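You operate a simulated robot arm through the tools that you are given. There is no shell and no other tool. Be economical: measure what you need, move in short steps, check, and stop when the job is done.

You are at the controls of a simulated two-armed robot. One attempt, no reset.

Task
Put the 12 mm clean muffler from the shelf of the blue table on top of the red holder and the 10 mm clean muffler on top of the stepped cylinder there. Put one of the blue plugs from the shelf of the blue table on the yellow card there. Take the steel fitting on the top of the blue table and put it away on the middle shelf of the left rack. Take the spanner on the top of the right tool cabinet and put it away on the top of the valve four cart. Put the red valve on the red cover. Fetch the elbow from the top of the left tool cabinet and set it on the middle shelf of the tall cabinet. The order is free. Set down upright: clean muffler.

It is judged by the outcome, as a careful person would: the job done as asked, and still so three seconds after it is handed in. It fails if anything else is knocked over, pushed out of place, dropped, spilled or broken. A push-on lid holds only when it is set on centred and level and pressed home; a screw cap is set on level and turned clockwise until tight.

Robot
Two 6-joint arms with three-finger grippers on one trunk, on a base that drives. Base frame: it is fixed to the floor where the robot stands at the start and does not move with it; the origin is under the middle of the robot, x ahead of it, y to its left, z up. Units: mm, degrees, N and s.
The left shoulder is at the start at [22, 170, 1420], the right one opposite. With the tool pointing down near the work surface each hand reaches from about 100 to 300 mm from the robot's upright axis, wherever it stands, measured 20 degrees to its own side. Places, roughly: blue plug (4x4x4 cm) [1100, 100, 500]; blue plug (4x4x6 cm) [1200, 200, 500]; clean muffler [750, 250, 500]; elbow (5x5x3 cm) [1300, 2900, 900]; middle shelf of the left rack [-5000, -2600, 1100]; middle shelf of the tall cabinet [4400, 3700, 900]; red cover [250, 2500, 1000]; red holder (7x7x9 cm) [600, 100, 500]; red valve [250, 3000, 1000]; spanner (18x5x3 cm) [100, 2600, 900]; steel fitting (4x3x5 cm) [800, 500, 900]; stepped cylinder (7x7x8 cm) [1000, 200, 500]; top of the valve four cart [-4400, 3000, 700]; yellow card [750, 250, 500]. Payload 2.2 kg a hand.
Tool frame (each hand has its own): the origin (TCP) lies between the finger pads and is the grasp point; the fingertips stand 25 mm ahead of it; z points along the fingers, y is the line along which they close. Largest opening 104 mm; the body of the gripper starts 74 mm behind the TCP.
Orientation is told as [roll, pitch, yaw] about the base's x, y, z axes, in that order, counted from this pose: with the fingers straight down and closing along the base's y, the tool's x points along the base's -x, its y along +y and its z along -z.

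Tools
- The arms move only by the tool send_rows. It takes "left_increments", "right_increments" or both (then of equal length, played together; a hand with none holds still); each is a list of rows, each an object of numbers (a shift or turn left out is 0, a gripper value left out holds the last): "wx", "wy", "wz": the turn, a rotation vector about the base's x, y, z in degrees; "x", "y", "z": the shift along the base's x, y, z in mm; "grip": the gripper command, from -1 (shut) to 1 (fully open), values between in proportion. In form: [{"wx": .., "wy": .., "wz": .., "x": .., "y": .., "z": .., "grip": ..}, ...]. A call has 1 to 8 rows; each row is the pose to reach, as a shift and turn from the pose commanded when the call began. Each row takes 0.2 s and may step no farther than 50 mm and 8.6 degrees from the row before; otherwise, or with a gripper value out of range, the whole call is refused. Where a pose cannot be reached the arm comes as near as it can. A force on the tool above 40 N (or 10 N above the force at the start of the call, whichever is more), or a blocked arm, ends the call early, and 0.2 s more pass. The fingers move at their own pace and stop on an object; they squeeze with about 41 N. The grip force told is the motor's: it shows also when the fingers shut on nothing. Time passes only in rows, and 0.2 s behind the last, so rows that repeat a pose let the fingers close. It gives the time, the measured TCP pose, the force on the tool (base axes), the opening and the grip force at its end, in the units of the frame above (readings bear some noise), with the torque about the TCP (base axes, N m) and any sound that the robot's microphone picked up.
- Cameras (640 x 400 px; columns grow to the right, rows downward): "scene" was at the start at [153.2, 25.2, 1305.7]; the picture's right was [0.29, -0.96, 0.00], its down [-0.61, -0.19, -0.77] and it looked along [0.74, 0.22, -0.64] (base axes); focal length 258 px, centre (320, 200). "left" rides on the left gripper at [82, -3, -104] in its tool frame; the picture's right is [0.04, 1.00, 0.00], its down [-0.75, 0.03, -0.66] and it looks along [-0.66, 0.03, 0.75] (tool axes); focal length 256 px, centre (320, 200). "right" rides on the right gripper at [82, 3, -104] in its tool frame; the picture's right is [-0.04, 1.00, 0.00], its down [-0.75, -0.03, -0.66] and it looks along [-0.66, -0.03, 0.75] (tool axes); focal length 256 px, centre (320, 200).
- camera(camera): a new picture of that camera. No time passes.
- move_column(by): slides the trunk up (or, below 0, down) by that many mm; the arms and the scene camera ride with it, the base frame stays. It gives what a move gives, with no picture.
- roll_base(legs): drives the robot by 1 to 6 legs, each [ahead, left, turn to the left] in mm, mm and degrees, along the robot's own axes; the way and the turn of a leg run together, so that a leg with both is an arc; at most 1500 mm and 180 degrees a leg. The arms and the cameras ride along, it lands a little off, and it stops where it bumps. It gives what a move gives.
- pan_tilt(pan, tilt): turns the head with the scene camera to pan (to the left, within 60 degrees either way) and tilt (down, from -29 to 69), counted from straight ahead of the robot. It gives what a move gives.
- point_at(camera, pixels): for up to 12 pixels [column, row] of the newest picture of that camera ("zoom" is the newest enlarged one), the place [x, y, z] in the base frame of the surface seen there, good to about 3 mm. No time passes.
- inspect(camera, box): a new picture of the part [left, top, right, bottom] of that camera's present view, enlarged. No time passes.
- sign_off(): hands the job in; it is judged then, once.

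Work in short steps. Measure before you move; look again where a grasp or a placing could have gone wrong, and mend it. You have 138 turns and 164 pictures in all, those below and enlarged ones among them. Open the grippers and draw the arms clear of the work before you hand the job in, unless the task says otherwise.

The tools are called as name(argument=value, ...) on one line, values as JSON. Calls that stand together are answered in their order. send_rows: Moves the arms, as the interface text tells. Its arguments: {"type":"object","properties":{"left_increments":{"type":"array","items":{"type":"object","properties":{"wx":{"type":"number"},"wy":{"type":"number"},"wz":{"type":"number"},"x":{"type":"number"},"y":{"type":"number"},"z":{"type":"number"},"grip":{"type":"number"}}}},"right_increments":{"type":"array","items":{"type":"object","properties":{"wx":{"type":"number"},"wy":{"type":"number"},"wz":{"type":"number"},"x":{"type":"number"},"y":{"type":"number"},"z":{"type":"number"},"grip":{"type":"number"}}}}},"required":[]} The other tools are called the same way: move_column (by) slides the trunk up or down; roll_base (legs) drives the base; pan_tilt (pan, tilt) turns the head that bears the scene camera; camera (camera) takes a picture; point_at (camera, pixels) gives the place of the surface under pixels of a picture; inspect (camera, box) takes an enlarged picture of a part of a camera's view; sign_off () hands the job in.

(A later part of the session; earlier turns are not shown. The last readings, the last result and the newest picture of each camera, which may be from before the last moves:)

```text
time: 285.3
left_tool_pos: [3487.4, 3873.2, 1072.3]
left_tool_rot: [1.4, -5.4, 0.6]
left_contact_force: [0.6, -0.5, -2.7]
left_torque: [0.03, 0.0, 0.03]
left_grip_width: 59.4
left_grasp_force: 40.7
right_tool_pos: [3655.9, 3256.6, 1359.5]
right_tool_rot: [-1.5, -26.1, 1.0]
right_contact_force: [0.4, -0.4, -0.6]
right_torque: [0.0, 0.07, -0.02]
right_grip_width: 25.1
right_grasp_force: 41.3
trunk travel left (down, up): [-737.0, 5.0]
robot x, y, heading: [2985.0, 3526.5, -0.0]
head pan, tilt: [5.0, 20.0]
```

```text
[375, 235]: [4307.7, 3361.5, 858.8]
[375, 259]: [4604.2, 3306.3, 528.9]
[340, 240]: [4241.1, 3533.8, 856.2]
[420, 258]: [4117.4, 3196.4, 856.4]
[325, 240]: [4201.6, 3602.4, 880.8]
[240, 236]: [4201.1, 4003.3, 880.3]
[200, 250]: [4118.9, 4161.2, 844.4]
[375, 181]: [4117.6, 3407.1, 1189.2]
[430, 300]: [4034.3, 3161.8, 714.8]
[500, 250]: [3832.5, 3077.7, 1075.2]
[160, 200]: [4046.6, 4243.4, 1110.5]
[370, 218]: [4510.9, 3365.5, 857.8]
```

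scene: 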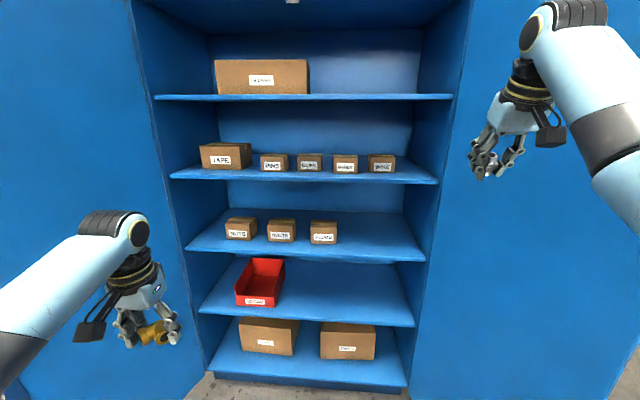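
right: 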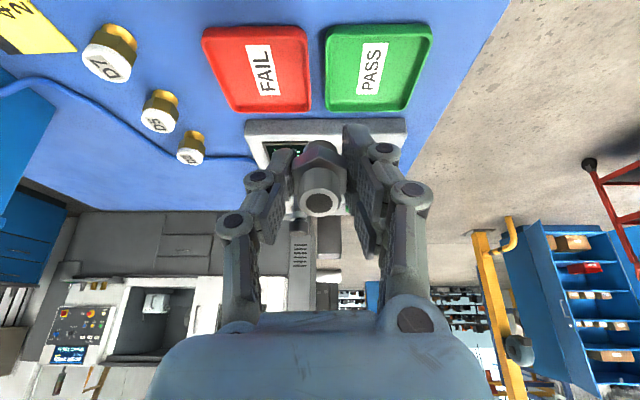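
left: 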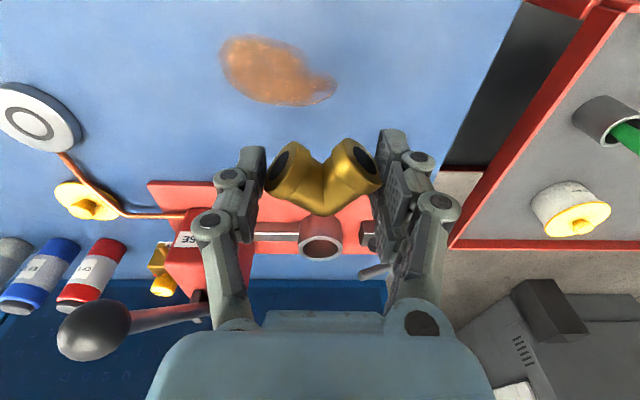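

Free spot at y≈3220–3530 on the shelf (z 857, front edge x 4117). The right door limits me, so I park the right arm at my side, raise/extend the left, and come in at a −25° heading.

send_rows(right_increments=[{"x": -34, "y": -14, "z": -27, "wy": 3}, {"x": -68, "y": -28, "z": -54, "wy": 6}, {"x": -102, "y": -42, "z": -81, "wy": 9}, {"x": -136, "y": -56, "z": -108, "wy": 12}, {"x": -170, "y": -70, "z": -135, "wy": 15}, {"x": -204, "y": -84, "z": -162, "wy": 18}, {"x": -238, "y": -98, "z": -189, "wy": 21}, {"x": -272, "y": -112, "z": -216, "wy": 24}], left_increments=[{"x": 25, "z": 14, "wy": -2}, {"x": 50, "z": 28, "wy": -4}, {"x": 75, "z": 42, "wy": -6}, {"x": 100, "z": 56, "wy": -8}, {"x": 125, "z": 70, "wy": -10}, {"x": 150, "z": 84, "wy": -12}, {"x": 170, "z": 98, "wy": -14}, {"x": 185, "z": 112, "wy": -15}])

send_rows(right_increments=[{"x": -34, "y": -14, "z": -27}, {"x": -68, "y": -28, "z": -54}, {"x": -102, "y": -42, "z": -81}, {"x": -136, "y": -56, "z": -108}, {"x": -170, "y": -70, "z": -135}, {"x": -204, "y": -84, "z": -162}])

move_column(by=-240)

```text
time: 287.1
left_tool_pos: [3668.8, 3874.5, 1186.8]
left_tool_rot: [1.2, -20.5, 0.6]
left_contact_force: [0.5, 0.3, -1.5]
left_torque: [-0.03, 0.02, 0.03]
left_grip_width: 60.0
left_grasp_force: 41.0
right_tool_pos: [3381.5, 3142.2, 1148.1]
right_tool_rot: [-1.0, -2.1, 0.9]
right_contact_force: [-0.5, 0.4, -1.5]
right_torque: [-0.02, 0.0, 0.03]
right_grip_width: 25.5
right_grasp_force: 41.0
right hand out of reach, approached as far as the arm can: row 4, 5
trunk travel left (down, up): [-737.0, 5.0]
robot x, y, heading: [2980.6, 3528.7, 0.0]
head pan, tilt: [5.0, 20.0]
```

```text
time: 288.5
left_tool_pos: [3669.4, 3874.8, 1185.7]
left_tool_rot: [1.1, -20.6, 0.6]
left_contact_force: [-0.5, -0.1, -1.9]
left_torque: [-0.03, 0.04, -0.01]
left_grip_width: 59.8
left_grasp_force: 41.0
right_tool_pos: [3175.9, 3059.0, 983.2]
right_tool_rot: [-1.0, -2.1, 0.9]
right_contact_force: [1.2, 0.2, -1.4]
right_torque: [-0.01, -0.01, 0.02]
right_grip_width: 25.0
right_grasp_force: 40.8
trunk travel left (down, up): [-737.0, 5.0]
robot x, y, heading: [2985.5, 3531.4, -0.1]
head pan, tilt: [5.0, 20.0]
```

```text
time: 291.0
left_tool_pos: [3673.1, 3876.3, 945.9]
left_tool_rot: [1.1, -20.5, 0.6]
left_contact_force: [0.2, -0.8, -1.4]
left_torque: [0.04, -0.01, 0.0]
left_grip_width: 59.6
left_grasp_force: 41.3
right_tool_pos: [3178.5, 3060.8, 742.8]
right_tool_rot: [-1.0, -2.0, 0.9]
right_contact_force: [0.0, -0.1, -1.5]
right_torque: [0.02, 0.02, 0.02]
right_grip_width: 25.2
right_grasp_force: 41.1
trunk travel left (down, up): [-497.0, 245.0]
robot x, y, heading: [2984.8, 3527.8, -0.1]
head pan, tilt: [5.0, 20.0]
```

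Arms are set. Now drive to the cabinet and turn −25°, stopping ~70 mm short of the target.

roll_base(legs=[[325, -152, 0], [0, 0, -25]])

camera(camera="left")

pan_tilt(pan=25, tilt=20)

camera(camera="scene")

```text
time: 294.6
left_tool_pos: [4082.3, 3394.1, 946.3]
left_tool_rot: [1.0, -20.6, -24.6]
left_contact_force: [0.3, 0.1, -1.4]
left_torque: [0.05, 0.03, -0.01]
left_grip_width: 59.7
left_grasp_force: 40.4
right_tool_pos: [3288.6, 2869.0, 741.6]
right_tool_rot: [-1.1, -2.0, -24.4]
right_contact_force: [-0.1, 0.8, -1.1]
right_torque: [0.0, -0.02, 0.01]
right_grip_width: 25.1
right_grasp_force: 41.4
trunk travel left (down, up): [-497.0, 245.0]
robot x, y, heading: [3314.1, 3373.6, -25.4]
head pan, tilt: [5.0, 20.0]
```

```text
58 pictures are left
```

left: 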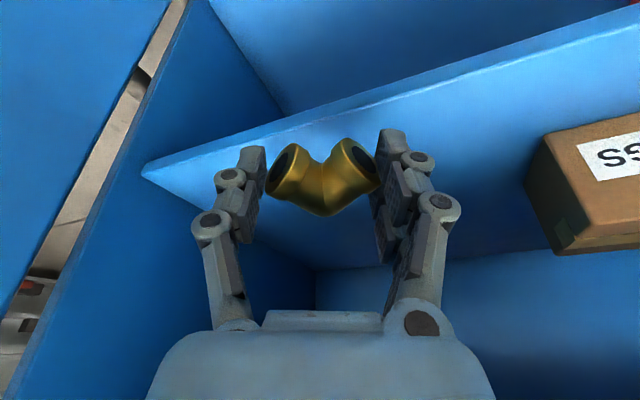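

```text
time: 295.4
left_tool_pos: [4082.8, 3394.5, 944.5]
left_tool_rot: [1.1, -20.4, -24.7]
left_contact_force: [0.6, 0.0, -2.0]
left_torque: [-0.01, 0.02, -0.02]
left_grip_width: 59.7
left_grasp_force: 40.6
right_tool_pos: [3290.0, 2870.1, 744.2]
right_tool_rot: [-1.1, -2.1, -24.4]
right_contact_force: [0.1, -0.7, -0.8]
right_torque: [-0.02, 0.01, 0.01]
right_grip_width: 25.4
right_grasp_force: 41.6
trunk travel left (down, up): [-497.0, 245.0]
robot x, y, heading: [3312.6, 3374.1, -25.7]
head pan, tilt: [25.0, 20.0]
```

```text
57 pictures are left
```

scene: 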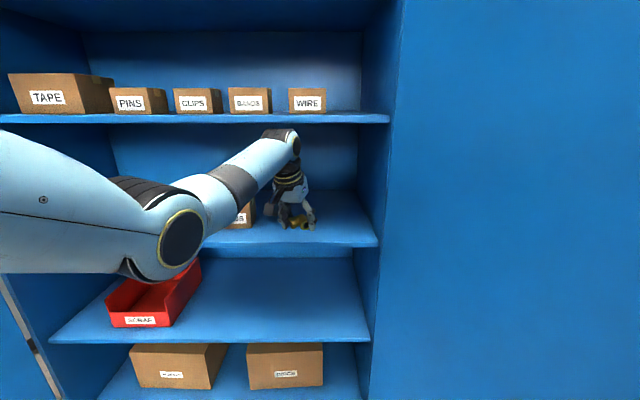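

Well placed. I shift the base so the hand goes 85 mm deeper over the shelf, then lower to contact and release.

roll_base(legs=[[76, 35, 0]])

send_rows(left_increments=[{"z": -20}, {"z": -38}, {"z": -46}, {"z": -50}, {"z": -54}, {"z": -58}, {"z": -62}])

camera(camera="left")

```text
time: 296.5
left_tool_pos: [4168.9, 3392.3, 943.1]
left_tool_rot: [1.0, -20.5, -24.5]
left_contact_force: [0.5, -0.5, -1.7]
left_torque: [0.0, 0.03, 0.0]
left_grip_width: 59.8
left_grasp_force: 41.1
right_tool_pos: [3375.9, 2867.5, 742.4]
right_tool_rot: [-1.1, -1.9, -24.3]
right_contact_force: [-0.3, 0.6, -1.4]
right_torque: [0.04, 0.04, 0.01]
right_grip_width: 25.0
right_grasp_force: 41.0
trunk travel left (down, up): [-497.0, 245.0]
robot x, y, heading: [3398.5, 3377.1, -25.3]
head pan, tilt: [25.0, 20.0]
```

```text
time: 298.1
left_tool_pos: [4167.8, 3393.7, 890.3]
left_tool_rot: [1.2, -21.2, -24.6]
left_contact_force: [-6.2, -0.7, 31.5]
left_torque: [1.15, 0.09, 0.27]
left_grip_width: 59.9
left_grasp_force: 41.6
right_tool_pos: [3373.2, 2867.4, 742.7]
right_tool_rot: [-1.0, -2.2, -24.3]
right_contact_force: [-0.4, -0.5, -1.3]
right_torque: [-0.01, 0.03, -0.03]
right_grip_width: 24.9
right_grasp_force: 40.5
trunk travel left (down, up): [-497.0, 245.0]
robot x, y, heading: [3396.7, 3373.7, -25.3]
head pan, tilt: [25.0, 20.0]
```

```text
56 pictures are left
```

left: 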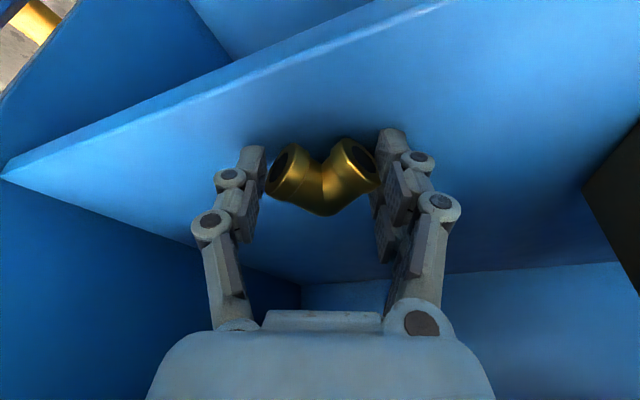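

On the shelf. I ease off, open, lift and back out.

send_rows(left_increments=[{"z": 5}, {"z": 5, "grip": 0.3}, {"z": 5, "grip": 0.6}, {"z": 5, "grip": 1}, {"z": 5, "grip": 1}, {"z": 30}, {"z": 60}])

roll_base(legs=[[-130, -60, 0]])

camera(camera="left")

```text
time: 299.7
left_tool_pos: [4166.2, 3392.9, 942.5]
left_tool_rot: [1.1, -20.6, -24.5]
left_contact_force: [0.4, -0.7, 0.1]
left_torque: [0.0, 0.0, -0.02]
left_grip_width: 104.1
left_grasp_force: 0.0
right_tool_pos: [3374.2, 2867.1, 743.3]
right_tool_rot: [-1.0, -2.0, -24.3]
right_contact_force: [0.3, 0.2, -1.1]
right_torque: [-0.01, 0.02, -0.02]
right_grip_width: 25.0
right_grasp_force: 41.2
trunk travel left (down, up): [-497.0, 245.0]
robot x, y, heading: [3397.7, 3371.8, -25.3]
head pan, tilt: [25.0, 20.0]
```

```text
time: 301.0
left_tool_pos: [4024.9, 3393.9, 943.1]
left_tool_rot: [1.2, -20.6, -24.6]
left_contact_force: [0.2, 0.5, 0.5]
left_torque: [0.03, -0.01, 0.03]
left_grip_width: 104.3
left_grasp_force: 0.0
right_tool_pos: [3233.6, 2869.1, 742.1]
right_tool_rot: [-1.0, -2.1, -24.2]
right_contact_force: [0.4, 1.0, 0.2]
right_torque: [0.02, -0.02, -0.02]
right_grip_width: 25.0
right_grasp_force: 40.9
trunk travel left (down, up): [-497.0, 245.0]
robot x, y, heading: [3257.9, 3377.4, -25.3]
head pan, tilt: [25.0, 20.0]
```

```text
55 pictures are left
```

left: 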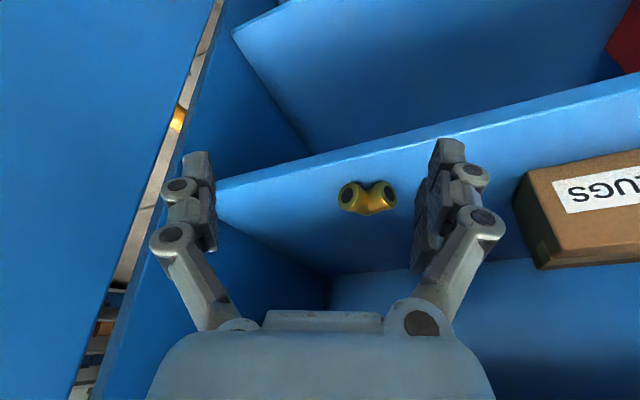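

Elbow sits on the middle shelf. I back away, raise the trunk, and drive to the right cabinet's front (facing it) for the red valve.

roll_base(legs=[[-600, 0, 0], [0, 0, -64.7], [-250, -1400, 0], [0, -1480, 0]])

move_column(by=200)

pan_tilt(pan=0, tilt=30)

camera(camera="scene")

```text
time: 321.1
left_tool_pos: [124.2, 3179.5, 941.9]
left_tool_rot: [1.1, -20.6, -89.2]
left_contact_force: [0.4, 0.5, 0.1]
left_torque: [0.03, -0.04, -0.04]
left_grip_width: 103.8
left_grasp_force: 0.0
right_tool_pos: [-689.7, 3669.1, 742.8]
right_tool_rot: [-1.1, -2.1, -88.9]
right_contact_force: [0.3, 0.1, -0.6]
right_torque: [0.01, 0.02, 0.01]
right_grip_width: 25.0
right_grasp_force: 41.1
trunk travel left (down, up): [-497.0, 245.0]
robot x, y, heading: [-222.1, 3865.0, -89.9]
head pan, tilt: [25.0, 20.0]
```

```text
time: 323.2
left_tool_pos: [124.1, 3178.1, 1141.5]
left_tool_rot: [1.0, -20.4, -89.3]
left_contact_force: [-0.1, 0.0, 0.1]
left_torque: [-0.01, -0.02, 0.0]
left_grip_width: 104.2
left_grasp_force: 0.1
right_tool_pos: [-689.3, 3668.4, 943.2]
right_tool_rot: [-1.2, -2.0, -88.8]
right_contact_force: [-0.5, 0.8, -0.4]
right_torque: [0.02, 0.02, -0.03]
right_grip_width: 25.0
right_grasp_force: 41.2
trunk travel left (down, up): [-697.0, 45.0]
robot x, y, heading: [-217.9, 3861.6, -89.9]
head pan, tilt: [25.0, 20.0]
```

```text
time: 324.1
left_tool_pos: [124.4, 3178.7, 1141.9]
left_tool_rot: [1.2, -20.6, -89.2]
left_contact_force: [1.1, 0.0, 0.0]
left_torque: [0.01, -0.01, -0.01]
left_grip_width: 104.2
left_grasp_force: 0.0
right_tool_pos: [-690.7, 3669.5, 943.0]
right_tool_rot: [-1.1, -1.9, -88.8]
right_contact_force: [-0.1, -0.4, -1.2]
right_torque: [0.03, 0.01, 0.04]
right_grip_width: 24.8
right_grasp_force: 41.0
trunk travel left (down, up): [-697.0, 45.0]
robot x, y, heading: [-220.2, 3865.6, -89.7]
head pan, tilt: [0.0, 30.0]
```

```text
54 pictures are left
```

scene: 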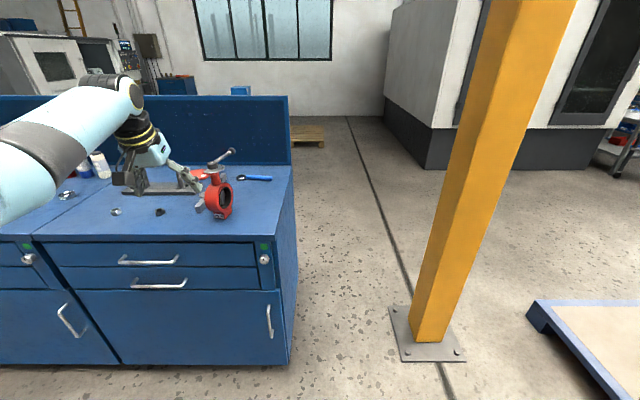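

I enlarge the valve and its surroundings, from both cameras.

inspect(camera="scene", box=[110, 135, 290, 235])

point_at(camera="zoom", pixels=[[385, 110], [370, 120], [385, 150], [410, 215], [385, 290], [420, 70], [445, 52], [350, 255], [430, 290], [320, 135], [500, 150], [570, 152]])

camera(camera="left")

```text
3.56 times, centred on (200, 185) of scene
```

zoom: 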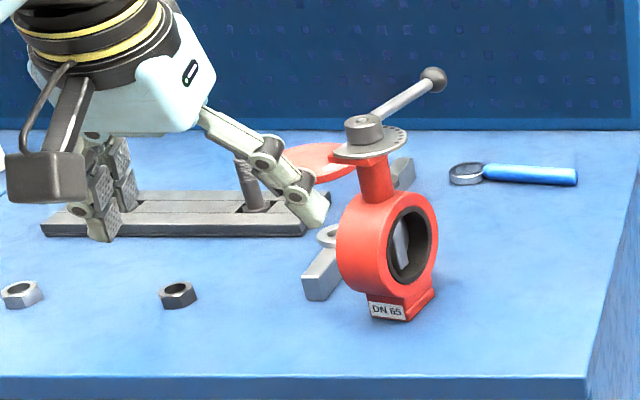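

```text
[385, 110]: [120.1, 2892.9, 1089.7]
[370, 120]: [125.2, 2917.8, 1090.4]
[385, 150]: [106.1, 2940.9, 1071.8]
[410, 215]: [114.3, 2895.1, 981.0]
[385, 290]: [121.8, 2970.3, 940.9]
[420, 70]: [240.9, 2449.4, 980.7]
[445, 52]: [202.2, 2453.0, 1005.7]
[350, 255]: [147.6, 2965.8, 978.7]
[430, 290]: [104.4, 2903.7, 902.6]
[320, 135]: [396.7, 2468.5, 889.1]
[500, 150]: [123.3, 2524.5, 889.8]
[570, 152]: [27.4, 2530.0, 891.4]
```

```text
52 pictures are left
```

left: 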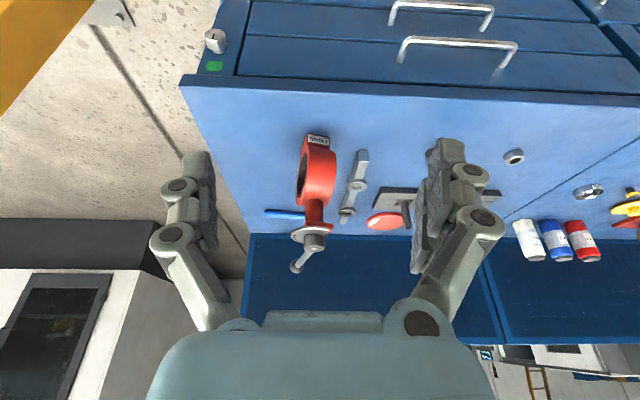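

The valve stands upright with a handle on top pointing away. I measure handle, neck and cover from the left camera.

point_at(camera="left", pixels=[[297, 267], [305, 255], [316, 240], [316, 210], [306, 205], [326, 205], [385, 221], [370, 221], [403, 221], [386, 214], [386, 229], [318, 160]])

inspect(camera="left", box=[250, 120, 430, 290])

```text
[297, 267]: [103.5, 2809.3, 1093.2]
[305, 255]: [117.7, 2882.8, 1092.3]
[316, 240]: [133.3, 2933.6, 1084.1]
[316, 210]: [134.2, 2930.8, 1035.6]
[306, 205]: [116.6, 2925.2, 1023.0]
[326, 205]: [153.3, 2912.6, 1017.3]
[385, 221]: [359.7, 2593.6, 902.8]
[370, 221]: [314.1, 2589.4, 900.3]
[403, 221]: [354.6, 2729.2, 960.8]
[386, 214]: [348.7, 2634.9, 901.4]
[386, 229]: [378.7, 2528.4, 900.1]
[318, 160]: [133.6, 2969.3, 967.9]
```

```text
2.35 times, centred on (340, 205) of left
```

zoom: 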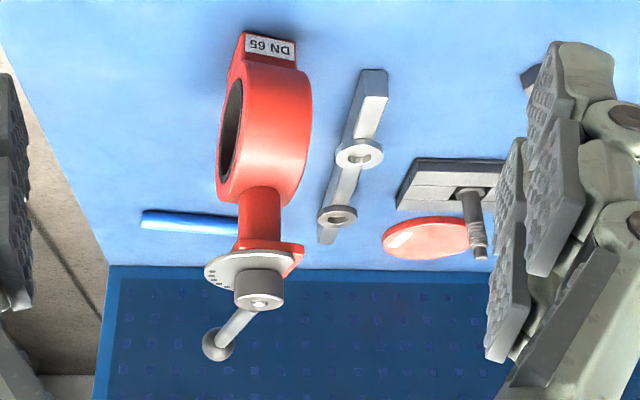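

Cover centre ≈ (350,2583), top z 901; valve neck ≈ (134,2926) at z 1015–1065, handle reaches ~125 mm toward −y. I flatten the left tool to 35° down, lower the trunk and approach the neck.

send_rows(left_increments=[{"wx": -7}, {"wx": -14}, {"wx": -21}, {"wx": -28}, {"wx": -34.5}])

move_column(by=-102)

roll_base(legs=[[145, 10, 0]])

camera(camera="left")

camera(camera="scene")

```text
time: 325.3
left_tool_pos: [122.7, 3179.2, 1142.1]
left_tool_rot: [0.2, -55.2, -88.6]
left_contact_force: [0.5, 0.0, 0.3]
left_torque: [-0.01, 0.01, -0.03]
left_grip_width: 104.1
left_grasp_force: 0.1
right_tool_pos: [-690.1, 3669.6, 943.3]
right_tool_rot: [-1.1, -2.0, -88.9]
right_contact_force: [0.6, 0.3, -1.8]
right_torque: [0.0, 0.02, -0.03]
right_grip_width: 24.9
right_grasp_force: 41.0
trunk travel left (down, up): [-697.0, 45.0]
robot x, y, heading: [-223.2, 3863.4, -90.0]
head pan, tilt: [0.0, 30.0]
```

```text
time: 326.7
left_tool_pos: [123.8, 3179.5, 1041.0]
left_tool_rot: [0.4, -55.1, -88.8]
left_contact_force: [-1.2, -0.1, 0.4]
left_torque: [0.02, 0.0, 0.03]
left_grip_width: 103.8
left_grasp_force: 0.1
right_tool_pos: [-688.7, 3669.4, 841.1]
right_tool_rot: [-1.2, -1.9, -88.8]
right_contact_force: [0.0, -0.8, -0.6]
right_torque: [0.01, -0.02, 0.01]
right_grip_width: 25.1
right_grasp_force: 40.8
trunk travel left (down, up): [-595.0, 147.0]
robot x, y, heading: [-222.6, 3864.1, -90.0]
head pan, tilt: [0.0, 30.0]
```

```text
time: 328.0
left_tool_pos: [134.8, 3033.8, 1040.2]
left_tool_rot: [0.2, -55.0, -88.8]
left_contact_force: [-1.0, -0.1, -0.1]
left_torque: [0.02, 0.0, 0.02]
left_grip_width: 104.0
left_grasp_force: 0.0
right_tool_pos: [-679.5, 3524.2, 841.3]
right_tool_rot: [-1.1, -1.9, -89.0]
right_contact_force: [-0.4, -1.7, -1.0]
right_torque: [0.04, 0.02, 0.0]
right_grip_width: 24.9
right_grasp_force: 40.9
trunk travel left (down, up): [-595.0, 147.0]
robot x, y, heading: [-209.7, 3720.6, -90.1]
head pan, tilt: [0.0, 30.0]
```

```text
50 pictures are left
```

left: 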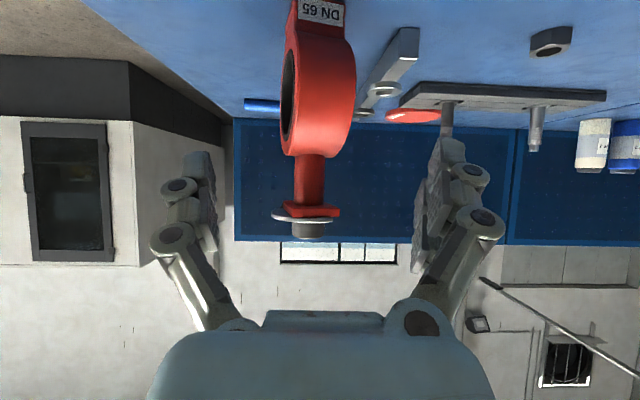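

```text
49 pictures are left
```

scene: 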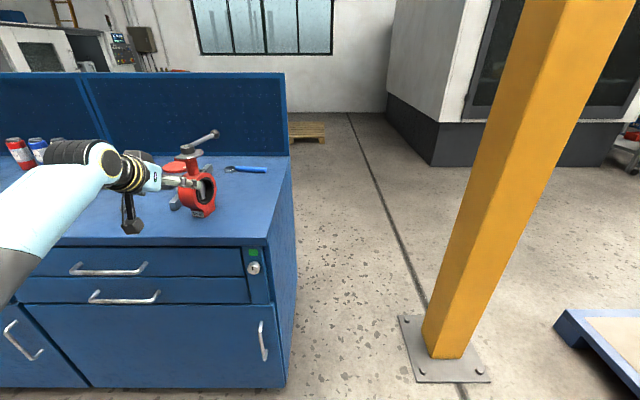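

The neck is at (309,180) between the fingers. I measure neck and flange precisely.

point_at(camera="left", pixels=[[309, 165], [309, 180], [309, 200], [296, 180], [324, 180], [305, 218], [280, 215], [338, 210], [318, 150], [320, 100]])

```text
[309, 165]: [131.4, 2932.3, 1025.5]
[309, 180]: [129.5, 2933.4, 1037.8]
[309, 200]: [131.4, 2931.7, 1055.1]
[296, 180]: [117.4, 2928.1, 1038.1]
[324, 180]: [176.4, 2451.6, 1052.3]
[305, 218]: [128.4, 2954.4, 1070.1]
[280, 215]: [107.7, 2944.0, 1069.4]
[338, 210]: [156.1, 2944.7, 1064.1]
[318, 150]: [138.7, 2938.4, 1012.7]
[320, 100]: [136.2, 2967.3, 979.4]
```

Neck centre ≈ (130,2921). I drive in 112 mm, and close on the neck.

roll_base(legs=[[112, -4, 0]])

send_rows(left_increments=[{"z": -2, "grip": 0.3}, {"z": -2, "grip": -0.2}, {"z": -2, "grip": -0.5}, {"z": -2, "grip": -1}, {"z": -2, "grip": -1}, {"z": -2, "grip": -1}])

send_rows(left_increments=[{"z": 8}, {"z": 20}, {"z": 40}, {"z": 55}])

camera(camera="left")

camera(camera="scene")

```text
time: 329.2
left_tool_pos: [130.6, 2921.9, 1039.7]
left_tool_rot: [0.4, -55.0, -88.7]
left_contact_force: [0.5, 0.7, -0.6]
left_torque: [-0.01, -0.01, 0.01]
left_grip_width: 103.8
left_grasp_force: 0.0
right_tool_pos: [-682.2, 3412.5, 840.3]
right_tool_rot: [-1.0, -1.9, -88.9]
right_contact_force: [-0.5, -0.3, -1.5]
right_torque: [0.05, 0.0, -0.01]
right_grip_width: 24.8
right_grasp_force: 40.7
trunk travel left (down, up): [-595.0, 147.0]
robot x, y, heading: [-214.9, 3609.3, -89.9]
head pan, tilt: [0.0, 30.0]
```

```text
time: 330.6
left_tool_pos: [130.4, 2923.6, 1037.4]
left_tool_rot: [0.4, -55.0, -88.7]
left_contact_force: [1.1, 1.5, 0.5]
left_torque: [0.07, -0.42, 0.04]
left_grip_width: 35.5
left_grasp_force: 40.5
right_tool_pos: [-681.9, 3413.1, 840.3]
right_tool_rot: [-1.0, -2.0, -89.0]
right_contact_force: [0.3, -0.6, -0.3]
right_torque: [0.04, -0.04, -0.01]
right_grip_width: 25.1
right_grasp_force: 40.8
trunk travel left (down, up): [-595.0, 147.0]
robot x, y, heading: [-216.8, 3609.7, -89.7]
head pan, tilt: [0.0, 30.0]
```

```text
time: 331.6
left_tool_pos: [130.6, 2923.2, 1092.7]
left_tool_rot: [0.2, -54.9, -88.7]
left_contact_force: [0.0, -0.8, -14.1]
left_torque: [0.22, -0.08, 0.02]
left_grip_width: 34.6
left_grasp_force: 40.8
right_tool_pos: [-682.5, 3412.2, 840.8]
right_tool_rot: [-1.0, -1.8, -89.1]
right_contact_force: [-0.2, 0.8, -0.8]
right_torque: [-0.01, 0.03, 0.0]
right_grip_width: 24.9
right_grasp_force: 41.0
trunk travel left (down, up): [-595.0, 147.0]
robot x, y, heading: [-213.2, 3607.4, -89.8]
head pan, tilt: [0.0, 30.0]
```

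```text
48 pictures are left
```

left: 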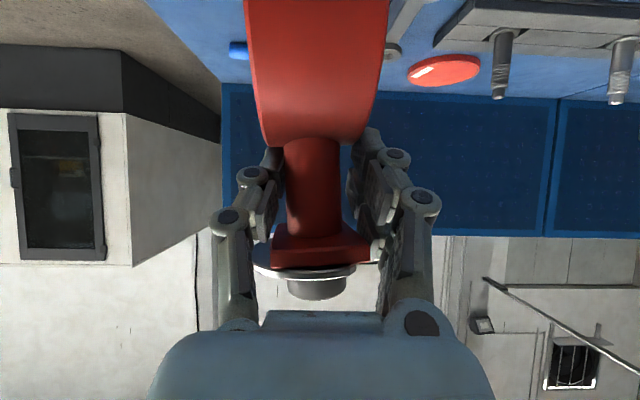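

```text
47 pictures are left
```

scene: 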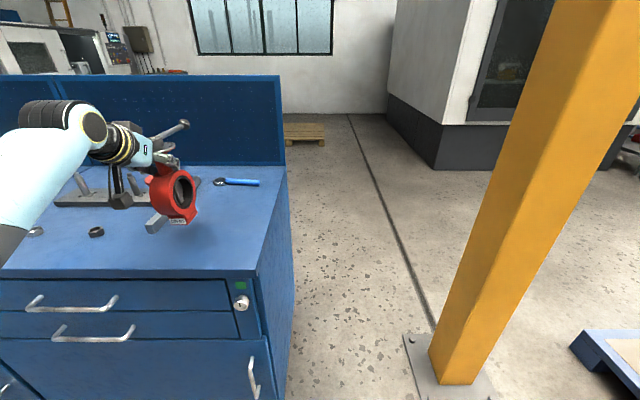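

Valve lifted (≈1.4 kg). I check its tilt in the hand.

point_at(camera="left", pixels=[[313, 150], [313, 185], [313, 225], [313, 250], [315, 100], [315, 30], [318, 285]])

inspect(camera="scene", box=[100, 100, 230, 240])

```text
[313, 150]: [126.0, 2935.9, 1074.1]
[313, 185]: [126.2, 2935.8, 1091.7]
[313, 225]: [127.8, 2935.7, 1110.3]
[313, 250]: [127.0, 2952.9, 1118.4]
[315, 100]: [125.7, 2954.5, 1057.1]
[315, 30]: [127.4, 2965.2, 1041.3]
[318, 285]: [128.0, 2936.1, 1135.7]
```

```text
2.86 times, centred on (165, 170) of scene
```

zoom: 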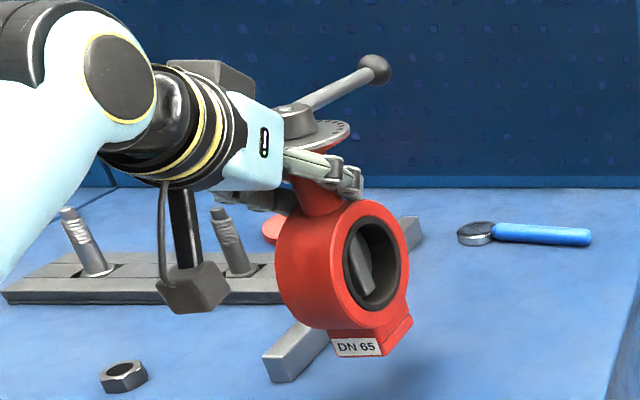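

Valve hangs upright. I raise the trunk 60, turn −25° (to turn the handle off the panel) and carry it over to the cover.

move_column(by=60)

roll_base(legs=[[0, 0, -25], [5, 601, 0]])

pan_tilt(pan=15, tilt=35)

camera(camera="scene")

camera(camera="left")

```text
time: 332.6
left_tool_pos: [131.3, 2921.9, 1150.8]
left_tool_rot: [0.3, -54.9, -88.7]
left_contact_force: [0.6, -0.7, -14.3]
left_torque: [0.23, -0.07, 0.01]
left_grip_width: 34.9
left_grasp_force: 40.8
right_tool_pos: [-683.0, 3412.0, 900.3]
right_tool_rot: [-1.2, -1.9, -88.9]
right_contact_force: [0.4, 0.1, -2.0]
right_torque: [0.01, -0.01, -0.01]
right_grip_width: 24.6
right_grasp_force: 40.7
trunk travel left (down, up): [-655.0, 87.0]
robot x, y, heading: [-220.2, 3612.3, -90.1]
head pan, tilt: [0.0, 30.0]
```

```text
time: 337.4
left_tool_pos: [352.9, 2569.5, 1151.7]
left_tool_rot: [0.4, -55.0, -114.5]
left_contact_force: [0.3, 0.0, -14.2]
left_torque: [0.16, -0.18, 0.03]
left_grip_width: 34.5
left_grasp_force: 40.6
right_tool_pos: [-164.6, 3364.7, 900.6]
right_tool_rot: [-1.1, -2.0, -114.8]
right_contact_force: [0.8, -0.6, -1.0]
right_torque: [0.02, 0.01, -0.04]
right_grip_width: 24.8
right_grasp_force: 40.7
trunk travel left (down, up): [-655.0, 87.0]
robot x, y, heading: [341.1, 3341.8, -115.9]
head pan, tilt: [0.0, 30.0]
```

```text
time: 338.1
left_tool_pos: [352.9, 2569.3, 1151.2]
left_tool_rot: [0.3, -54.9, -114.5]
left_contact_force: [-0.5, -0.3, -13.6]
left_torque: [0.15, -0.24, 0.0]
left_grip_width: 34.7
left_grasp_force: 41.3
right_tool_pos: [-165.0, 3365.8, 900.6]
right_tool_rot: [-1.0, -1.9, -114.7]
right_contact_force: [-0.8, -0.3, -1.2]
right_torque: [-0.02, 0.0, 0.01]
right_grip_width: 25.0
right_grasp_force: 41.3
trunk travel left (down, up): [-655.0, 87.0]
robot x, y, heading: [344.0, 3337.6, -115.8]
head pan, tilt: [15.0, 35.0]
```

```text
45 pictures are left
```

scene: 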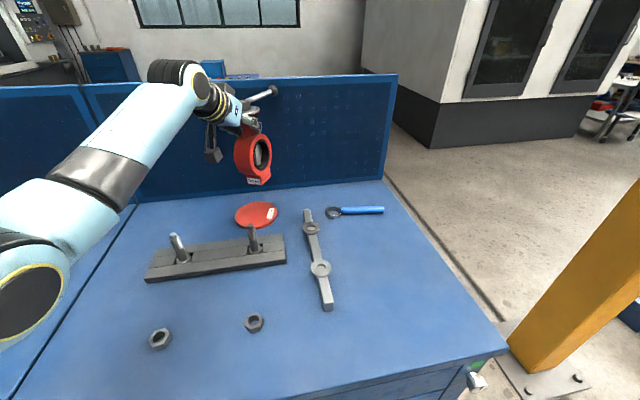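

```text
44 pictures are left
```

left: 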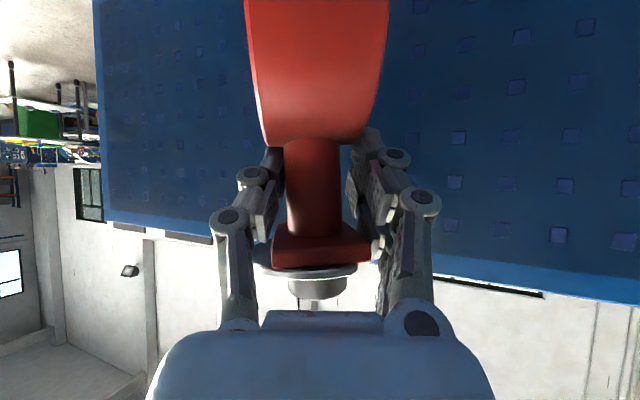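

I measure the cover's rim and the valve's foot from this clear view.

point_at(camera="scene", pixels=[[237, 215], [277, 210], [256, 226], [258, 203], [256, 213], [254, 183], [253, 150], [253, 172], [262, 178], [256, 235]])

inspect(camera="scene", box=[190, 70, 320, 240])

```text
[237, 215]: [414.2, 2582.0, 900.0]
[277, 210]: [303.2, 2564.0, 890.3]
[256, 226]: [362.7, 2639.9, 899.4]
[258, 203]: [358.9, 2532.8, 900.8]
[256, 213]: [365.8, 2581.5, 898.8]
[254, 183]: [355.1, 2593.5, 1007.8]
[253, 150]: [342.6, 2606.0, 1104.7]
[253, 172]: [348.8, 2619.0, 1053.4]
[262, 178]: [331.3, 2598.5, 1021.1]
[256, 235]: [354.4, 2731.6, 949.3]
```

```text
2.35 times, centred on (255, 155) of scene
```

zoom: 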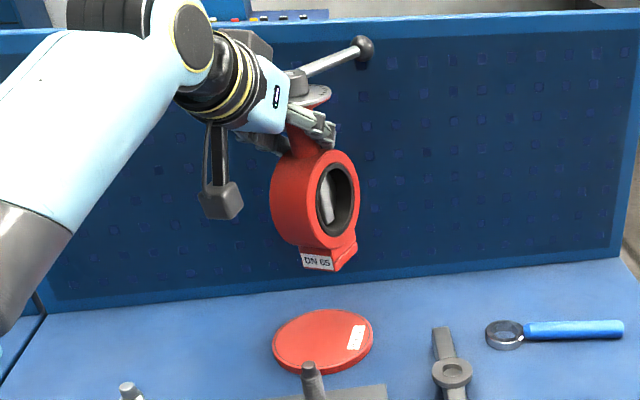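

Cover centre ≈ (361,2586), z 900. I centre the valve and lower it: fast first, then creeping to contact.

send_rows(left_increments=[{"x": 8, "y": 17}, {"x": 8, "y": 17, "z": -40}, {"x": 8, "y": 17, "z": -75}, {"x": 8, "y": 17, "z": -92}, {"x": 8, "y": 17, "z": -96}, {"x": 8, "y": 17, "z": -99}, {"x": 8, "y": 17, "z": -102}, {"x": 8, "y": 17, "z": -105}])

inspect(camera="scene", box=[190, 70, 320, 240])

```text
time: 339.9
left_tool_pos: [361.0, 2587.9, 1051.4]
left_tool_rot: [0.3, -55.4, -114.7]
left_contact_force: [1.7, 2.8, 5.0]
left_torque: [0.8, -0.81, 0.03]
left_grip_width: 34.9
left_grasp_force: 41.3
right_tool_pos: [-164.4, 3368.6, 900.4]
right_tool_rot: [-1.1, -1.9, -114.8]
right_contact_force: [-0.2, 0.2, -1.5]
right_torque: [0.03, 0.01, -0.01]
right_grip_width: 24.6
right_grasp_force: 41.0
trunk travel left (down, up): [-655.0, 87.0]
robot x, y, heading: [341.1, 3340.8, -115.7]
head pan, tilt: [15.0, 35.0]
```

```text
2.35 times, centred on (255, 155) of scene
```

zoom: 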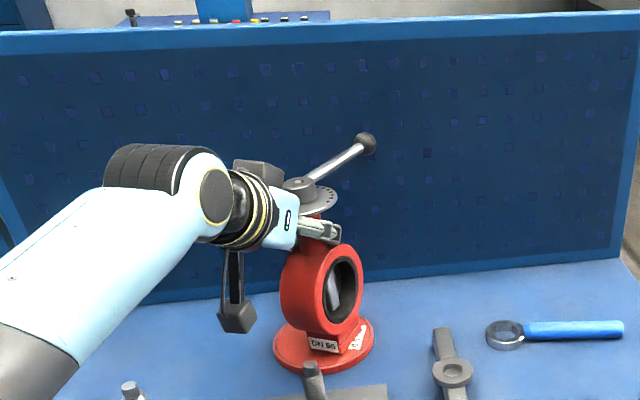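

The valve rests on the cover. I open, draw the hand straight back and up, and check.

send_rows(left_increments=[{"z": 1.5, "grip": -0.1}, {"z": 1.5, "grip": 0.3}, {"z": 1.5, "grip": 1}, {"z": 1.5, "grip": 1}])

roll_base(legs=[[-180, 0, 0]])

move_column(by=80)

camera(camera="scene")

point_at(camera="scene", pixels=[[331, 212], [340, 209], [350, 210], [365, 209], [380, 208], [325, 213]])

```text
time: 340.9
left_tool_pos: [362.0, 2588.5, 1050.5]
left_tool_rot: [0.4, -55.1, -114.5]
left_contact_force: [0.2, -0.3, -0.1]
left_torque: [0.03, -0.02, 0.01]
left_grip_width: 103.9
left_grasp_force: 0.0
right_tool_pos: [-165.0, 3366.5, 900.6]
right_tool_rot: [-1.1, -1.9, -114.7]
right_contact_force: [0.3, 0.6, -0.9]
right_torque: [-0.02, 0.0, 0.01]
right_grip_width: 24.7
right_grasp_force: 41.0
trunk travel left (down, up): [-655.0, 87.0]
robot x, y, heading: [342.1, 3338.3, -115.9]
head pan, tilt: [15.0, 35.0]
```

```text
time: 342.4
left_tool_pos: [437.4, 2748.5, 1049.9]
left_tool_rot: [0.3, -55.1, -114.5]
left_contact_force: [-0.5, -0.2, -0.4]
left_torque: [0.0, 0.0, 0.0]
left_grip_width: 104.3
left_grasp_force: 0.1
right_tool_pos: [-86.7, 3527.9, 900.7]
right_tool_rot: [-1.1, -2.1, -114.8]
right_contact_force: [-0.1, 0.0, -1.5]
right_torque: [-0.04, 0.0, 0.01]
right_grip_width: 24.7
right_grasp_force: 40.8
trunk travel left (down, up): [-655.0, 87.0]
robot x, y, heading: [421.1, 3498.2, -115.8]
head pan, tilt: [15.0, 35.0]
```

```text
time: 343.6
left_tool_pos: [437.7, 2747.6, 1129.7]
left_tool_rot: [0.3, -55.0, -114.7]
left_contact_force: [-0.8, 0.3, 0.0]
left_torque: [0.01, 0.03, 0.01]
left_grip_width: 104.1
left_grasp_force: 0.0
right_tool_pos: [-87.4, 3527.0, 980.1]
right_tool_rot: [-1.1, -2.0, -114.8]
right_contact_force: [-0.4, -0.1, -1.2]
right_torque: [0.0, -0.02, -0.01]
right_grip_width: 24.8
right_grasp_force: 40.8
trunk travel left (down, up): [-735.0, 7.0]
robot x, y, heading: [417.2, 3502.0, -115.8]
head pan, tilt: [15.0, 35.0]
```

```text
41 pictures are left
```

scene: 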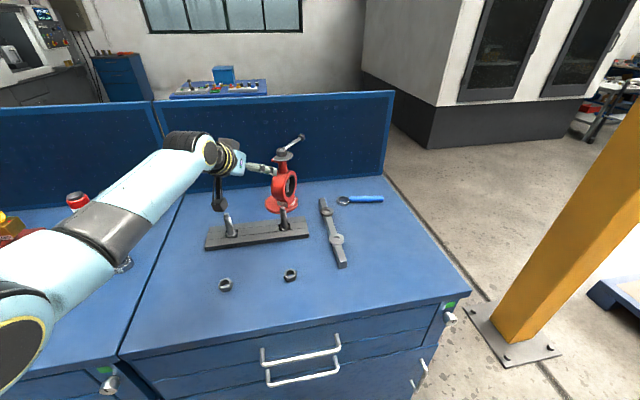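

```text
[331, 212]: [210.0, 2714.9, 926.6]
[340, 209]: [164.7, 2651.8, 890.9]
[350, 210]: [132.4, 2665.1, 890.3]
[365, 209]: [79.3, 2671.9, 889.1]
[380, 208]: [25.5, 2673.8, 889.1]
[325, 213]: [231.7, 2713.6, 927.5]
```

The valve stands on the cover. For the spanner a clean grip is from the cabinet's west end, so I drive back round via the east passage.

roll_base(legs=[[-400, 0, 0], [0, 0, 115.8], [1500, 0, 0], [680, 0, 0], [0, -1500, 0], [0, -900, 0]])

roll_base(legs=[[-1500, 0, 0], [-1500, 0, 0], [-640, 0, 0]])

pan_tilt(pan=30, tilt=25)

camera(camera="scene")

```text
time: 372.7
left_tool_pos: [3373.2, 1722.7, 1128.7]
left_tool_rot: [0.3, -55.0, 0.0]
left_contact_force: [-0.2, -0.1, 0.5]
left_torque: [-0.05, -0.01, 0.0]
left_grip_width: 104.1
left_grasp_force: 0.1
right_tool_pos: [2884.5, 920.1, 980.7]
right_tool_rot: [-0.9, -2.0, -0.2]
right_contact_force: [0.3, -0.2, -1.2]
right_torque: [0.07, 0.0, 0.02]
right_grip_width: 24.4
right_grasp_force: 40.6
trunk travel left (down, up): [-735.0, 7.0]
robot x, y, heading: [2698.8, 1395.6, -1.2]
head pan, tilt: [15.0, 35.0]
```

```text
time: 390.4
left_tool_pos: [-259.9, 1866.0, 1129.8]
left_tool_rot: [0.3, -55.1, -2.0]
left_contact_force: [0.9, 0.0, 0.2]
left_torque: [-0.01, 0.0, 0.01]
left_grip_width: 104.0
left_grasp_force: 0.1
right_tool_pos: [-777.1, 1082.4, 980.1]
right_tool_rot: [-1.1, -2.0, -2.2]
right_contact_force: [-1.0, -0.7, -1.8]
right_torque: [-0.01, -0.01, -0.03]
right_grip_width: 23.9
right_grasp_force: 40.9
trunk travel left (down, up): [-735.0, 7.0]
robot x, y, heading: [-946.0, 1562.8, -3.4]
head pan, tilt: [15.0, 35.0]
```

```text
time: 391.2
left_tool_pos: [-259.9, 1866.0, 1130.0]
left_tool_rot: [0.3, -55.0, -1.9]
left_contact_force: [0.1, 0.5, 0.5]
left_torque: [0.0, -0.01, 0.03]
left_grip_width: 103.9
left_grasp_force: 0.1
right_tool_pos: [-778.4, 1081.6, 980.2]
right_tool_rot: [-1.0, -2.0, -2.2]
right_contact_force: [-0.1, 0.0, -0.9]
right_torque: [0.0, 0.05, 0.01]
right_grip_width: 24.5
right_grasp_force: 40.6
trunk travel left (down, up): [-735.0, 7.0]
robot x, y, heading: [-946.3, 1563.2, -3.4]
head pan, tilt: [30.0, 25.0]
```

```text
40 pictures are left
```

scene: 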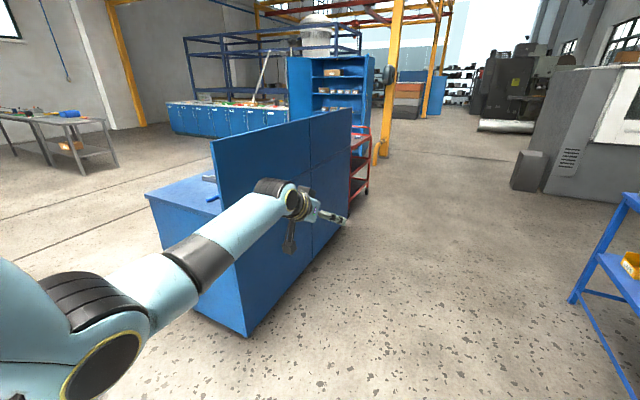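

I square up, shift left into line with the spanner (still west of the panel), make the left tool near vertical, and look.

roll_base(legs=[[0, 0, 3.4], [0, 590, 0]])

send_rows(left_increments=[{"wy": 8, "x": -10}, {"wy": 16, "x": -20}, {"wy": 24, "x": -30}, {"wy": 32, "x": -45}, {"wy": 40, "x": -60}])

move_column(by=-110)

camera(camera="left")

camera(camera="scene")

```text
time: 394.9
left_tool_pos: [-277.4, 2478.8, 1129.0]
left_tool_rot: [0.3, -54.9, 1.3]
left_contact_force: [0.3, -0.2, 0.7]
left_torque: [0.0, -0.01, -0.02]
left_grip_width: 104.1
left_grasp_force: 0.1
right_tool_pos: [-750.2, 1666.4, 980.5]
right_tool_rot: [-1.1, -2.0, 0.9]
right_contact_force: [0.3, -0.1, -1.0]
right_torque: [-0.02, 0.03, 0.03]
right_grip_width: 23.9
right_grasp_force: 40.9
trunk travel left (down, up): [-735.0, 7.0]
robot x, y, heading: [-944.6, 2136.0, -0.0]
head pan, tilt: [30.0, 25.0]
```

```text
time: 396.1
left_tool_pos: [-335.9, 2479.4, 1129.5]
left_tool_rot: [1.1, -15.0, 0.7]
left_contact_force: [0.0, -0.8, 0.2]
left_torque: [0.0, 0.01, 0.02]
left_grip_width: 104.1
left_grasp_force: 0.1
right_tool_pos: [-749.1, 1667.2, 979.9]
right_tool_rot: [-1.0, -2.1, 1.0]
right_contact_force: [0.2, -0.7, -1.3]
right_torque: [-0.01, 0.01, -0.02]
right_grip_width: 24.0
right_grasp_force: 41.2
trunk travel left (down, up): [-735.0, 7.0]
robot x, y, heading: [-948.8, 2138.9, 0.0]
head pan, tilt: [30.0, 25.0]
```

```text
time: 397.5
left_tool_pos: [-337.1, 2478.6, 1020.4]
left_tool_rot: [1.1, -15.1, 0.7]
left_contact_force: [-0.2, 0.9, -0.3]
left_torque: [0.01, 0.03, 0.0]
left_grip_width: 104.4
left_grasp_force: 0.1
right_tool_pos: [-749.2, 1666.2, 871.2]
right_tool_rot: [-1.1, -2.0, 0.9]
right_contact_force: [0.4, 0.2, -0.6]
right_torque: [-0.01, 0.0, -0.02]
right_grip_width: 24.2
right_grasp_force: 41.0
trunk travel left (down, up): [-625.0, 117.0]
robot x, y, heading: [-945.0, 2133.4, -0.2]
head pan, tilt: [30.0, 25.0]
```

```text
39 pictures are left
```

left: 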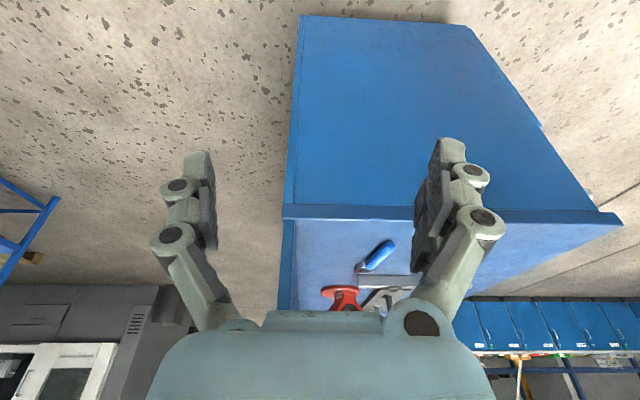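

```text
38 pictures are left
```

scene: 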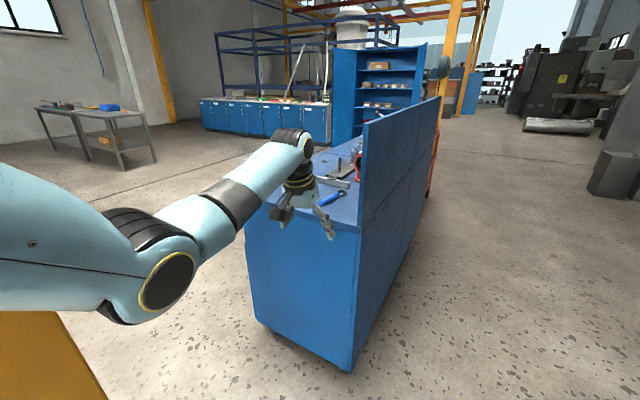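

I measure the spanner handle and panel end.

point_at(camera="left", pixels=[[388, 245], [380, 254], [370, 264], [360, 268], [374, 251], [386, 258], [287, 290], [286, 240], [292, 225]])

inspect(camera="scene", box=[290, 130, 390, 240])

```text
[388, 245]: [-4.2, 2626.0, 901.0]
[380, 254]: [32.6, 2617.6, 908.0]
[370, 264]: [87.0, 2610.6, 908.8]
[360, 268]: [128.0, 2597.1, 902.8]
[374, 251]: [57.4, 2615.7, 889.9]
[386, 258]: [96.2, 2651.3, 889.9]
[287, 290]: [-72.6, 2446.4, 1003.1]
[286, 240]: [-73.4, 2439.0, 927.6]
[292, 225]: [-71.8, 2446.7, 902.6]
```

```text
3.64 times, centred on (340, 185) of scene
```

zoom: 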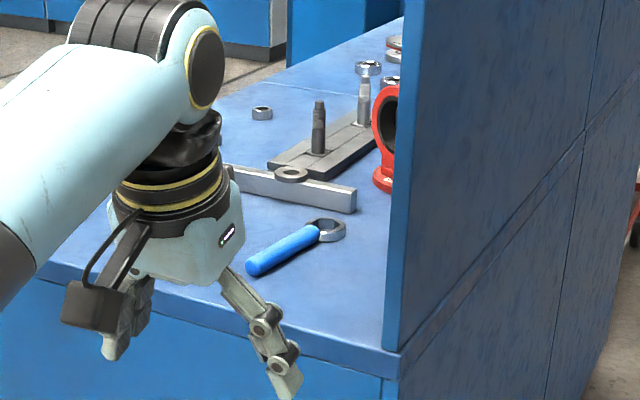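

Spanner handle runs (−8,2628)→(100,2608), top 908. I move over it (left 134, ahead 395), yaw −10° and look before descending.

roll_base(legs=[[0, 134, 0], [395, 0, 0]])

send_rows(left_increments=[{"wz": -5, "grip": 0.2}, {"wz": -11, "z": -20, "grip": 0.2}, {"wz": -11, "z": -45, "grip": 0.2}])

camera(camera="left")

point_at(camera="left", pixels=[[320, 100], [320, 120], [320, 140], [320, 80], [300, 120], [340, 120]])

```text
time: 400.9
left_tool_pos: [57.8, 2608.8, 1018.7]
left_tool_rot: [1.0, -15.0, 0.2]
left_contact_force: [0.3, 0.5, 0.9]
left_torque: [0.02, -0.01, 0.0]
left_grip_width: 103.8
left_grasp_force: 0.1
right_tool_pos: [-362.3, 1801.5, 870.8]
right_tool_rot: [-1.1, -1.9, 0.4]
right_contact_force: [1.3, 0.2, -1.6]
right_torque: [-0.03, 0.02, -0.01]
right_grip_width: 24.0
right_grasp_force: 40.9
trunk travel left (down, up): [-625.0, 117.0]
robot x, y, heading: [-549.1, 2271.1, -0.7]
head pan, tilt: [30.0, 25.0]
```

```text
time: 401.7
left_tool_pos: [57.4, 2607.8, 975.0]
left_tool_rot: [1.1, -15.1, -10.9]
left_contact_force: [0.2, -0.4, 0.0]
left_torque: [0.02, -0.02, 0.01]
left_grip_width: 62.5
left_grasp_force: 0.1
right_tool_pos: [-361.7, 1800.0, 870.6]
right_tool_rot: [-1.0, -2.0, 0.4]
right_contact_force: [-0.5, 0.2, -0.2]
right_torque: [0.01, -0.01, -0.01]
right_grip_width: 23.9
right_grasp_force: 41.0
trunk travel left (down, up): [-625.0, 117.0]
robot x, y, heading: [-554.3, 2271.9, -0.8]
head pan, tilt: [30.0, 25.0]
```

```text
36 pictures are left
```

left: 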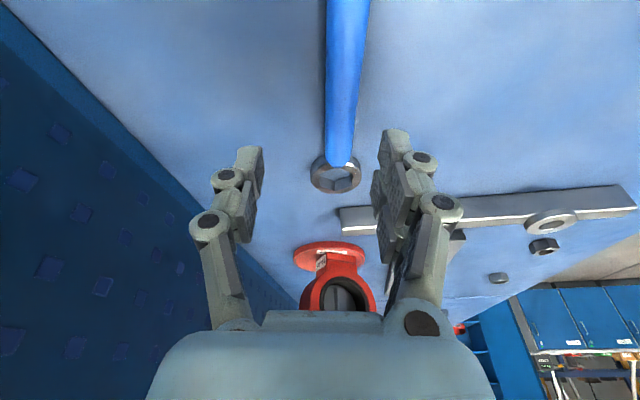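

```text
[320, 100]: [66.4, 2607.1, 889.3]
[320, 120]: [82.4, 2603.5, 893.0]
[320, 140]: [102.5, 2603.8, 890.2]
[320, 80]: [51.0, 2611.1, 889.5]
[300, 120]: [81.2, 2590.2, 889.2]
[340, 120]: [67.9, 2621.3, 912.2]
```

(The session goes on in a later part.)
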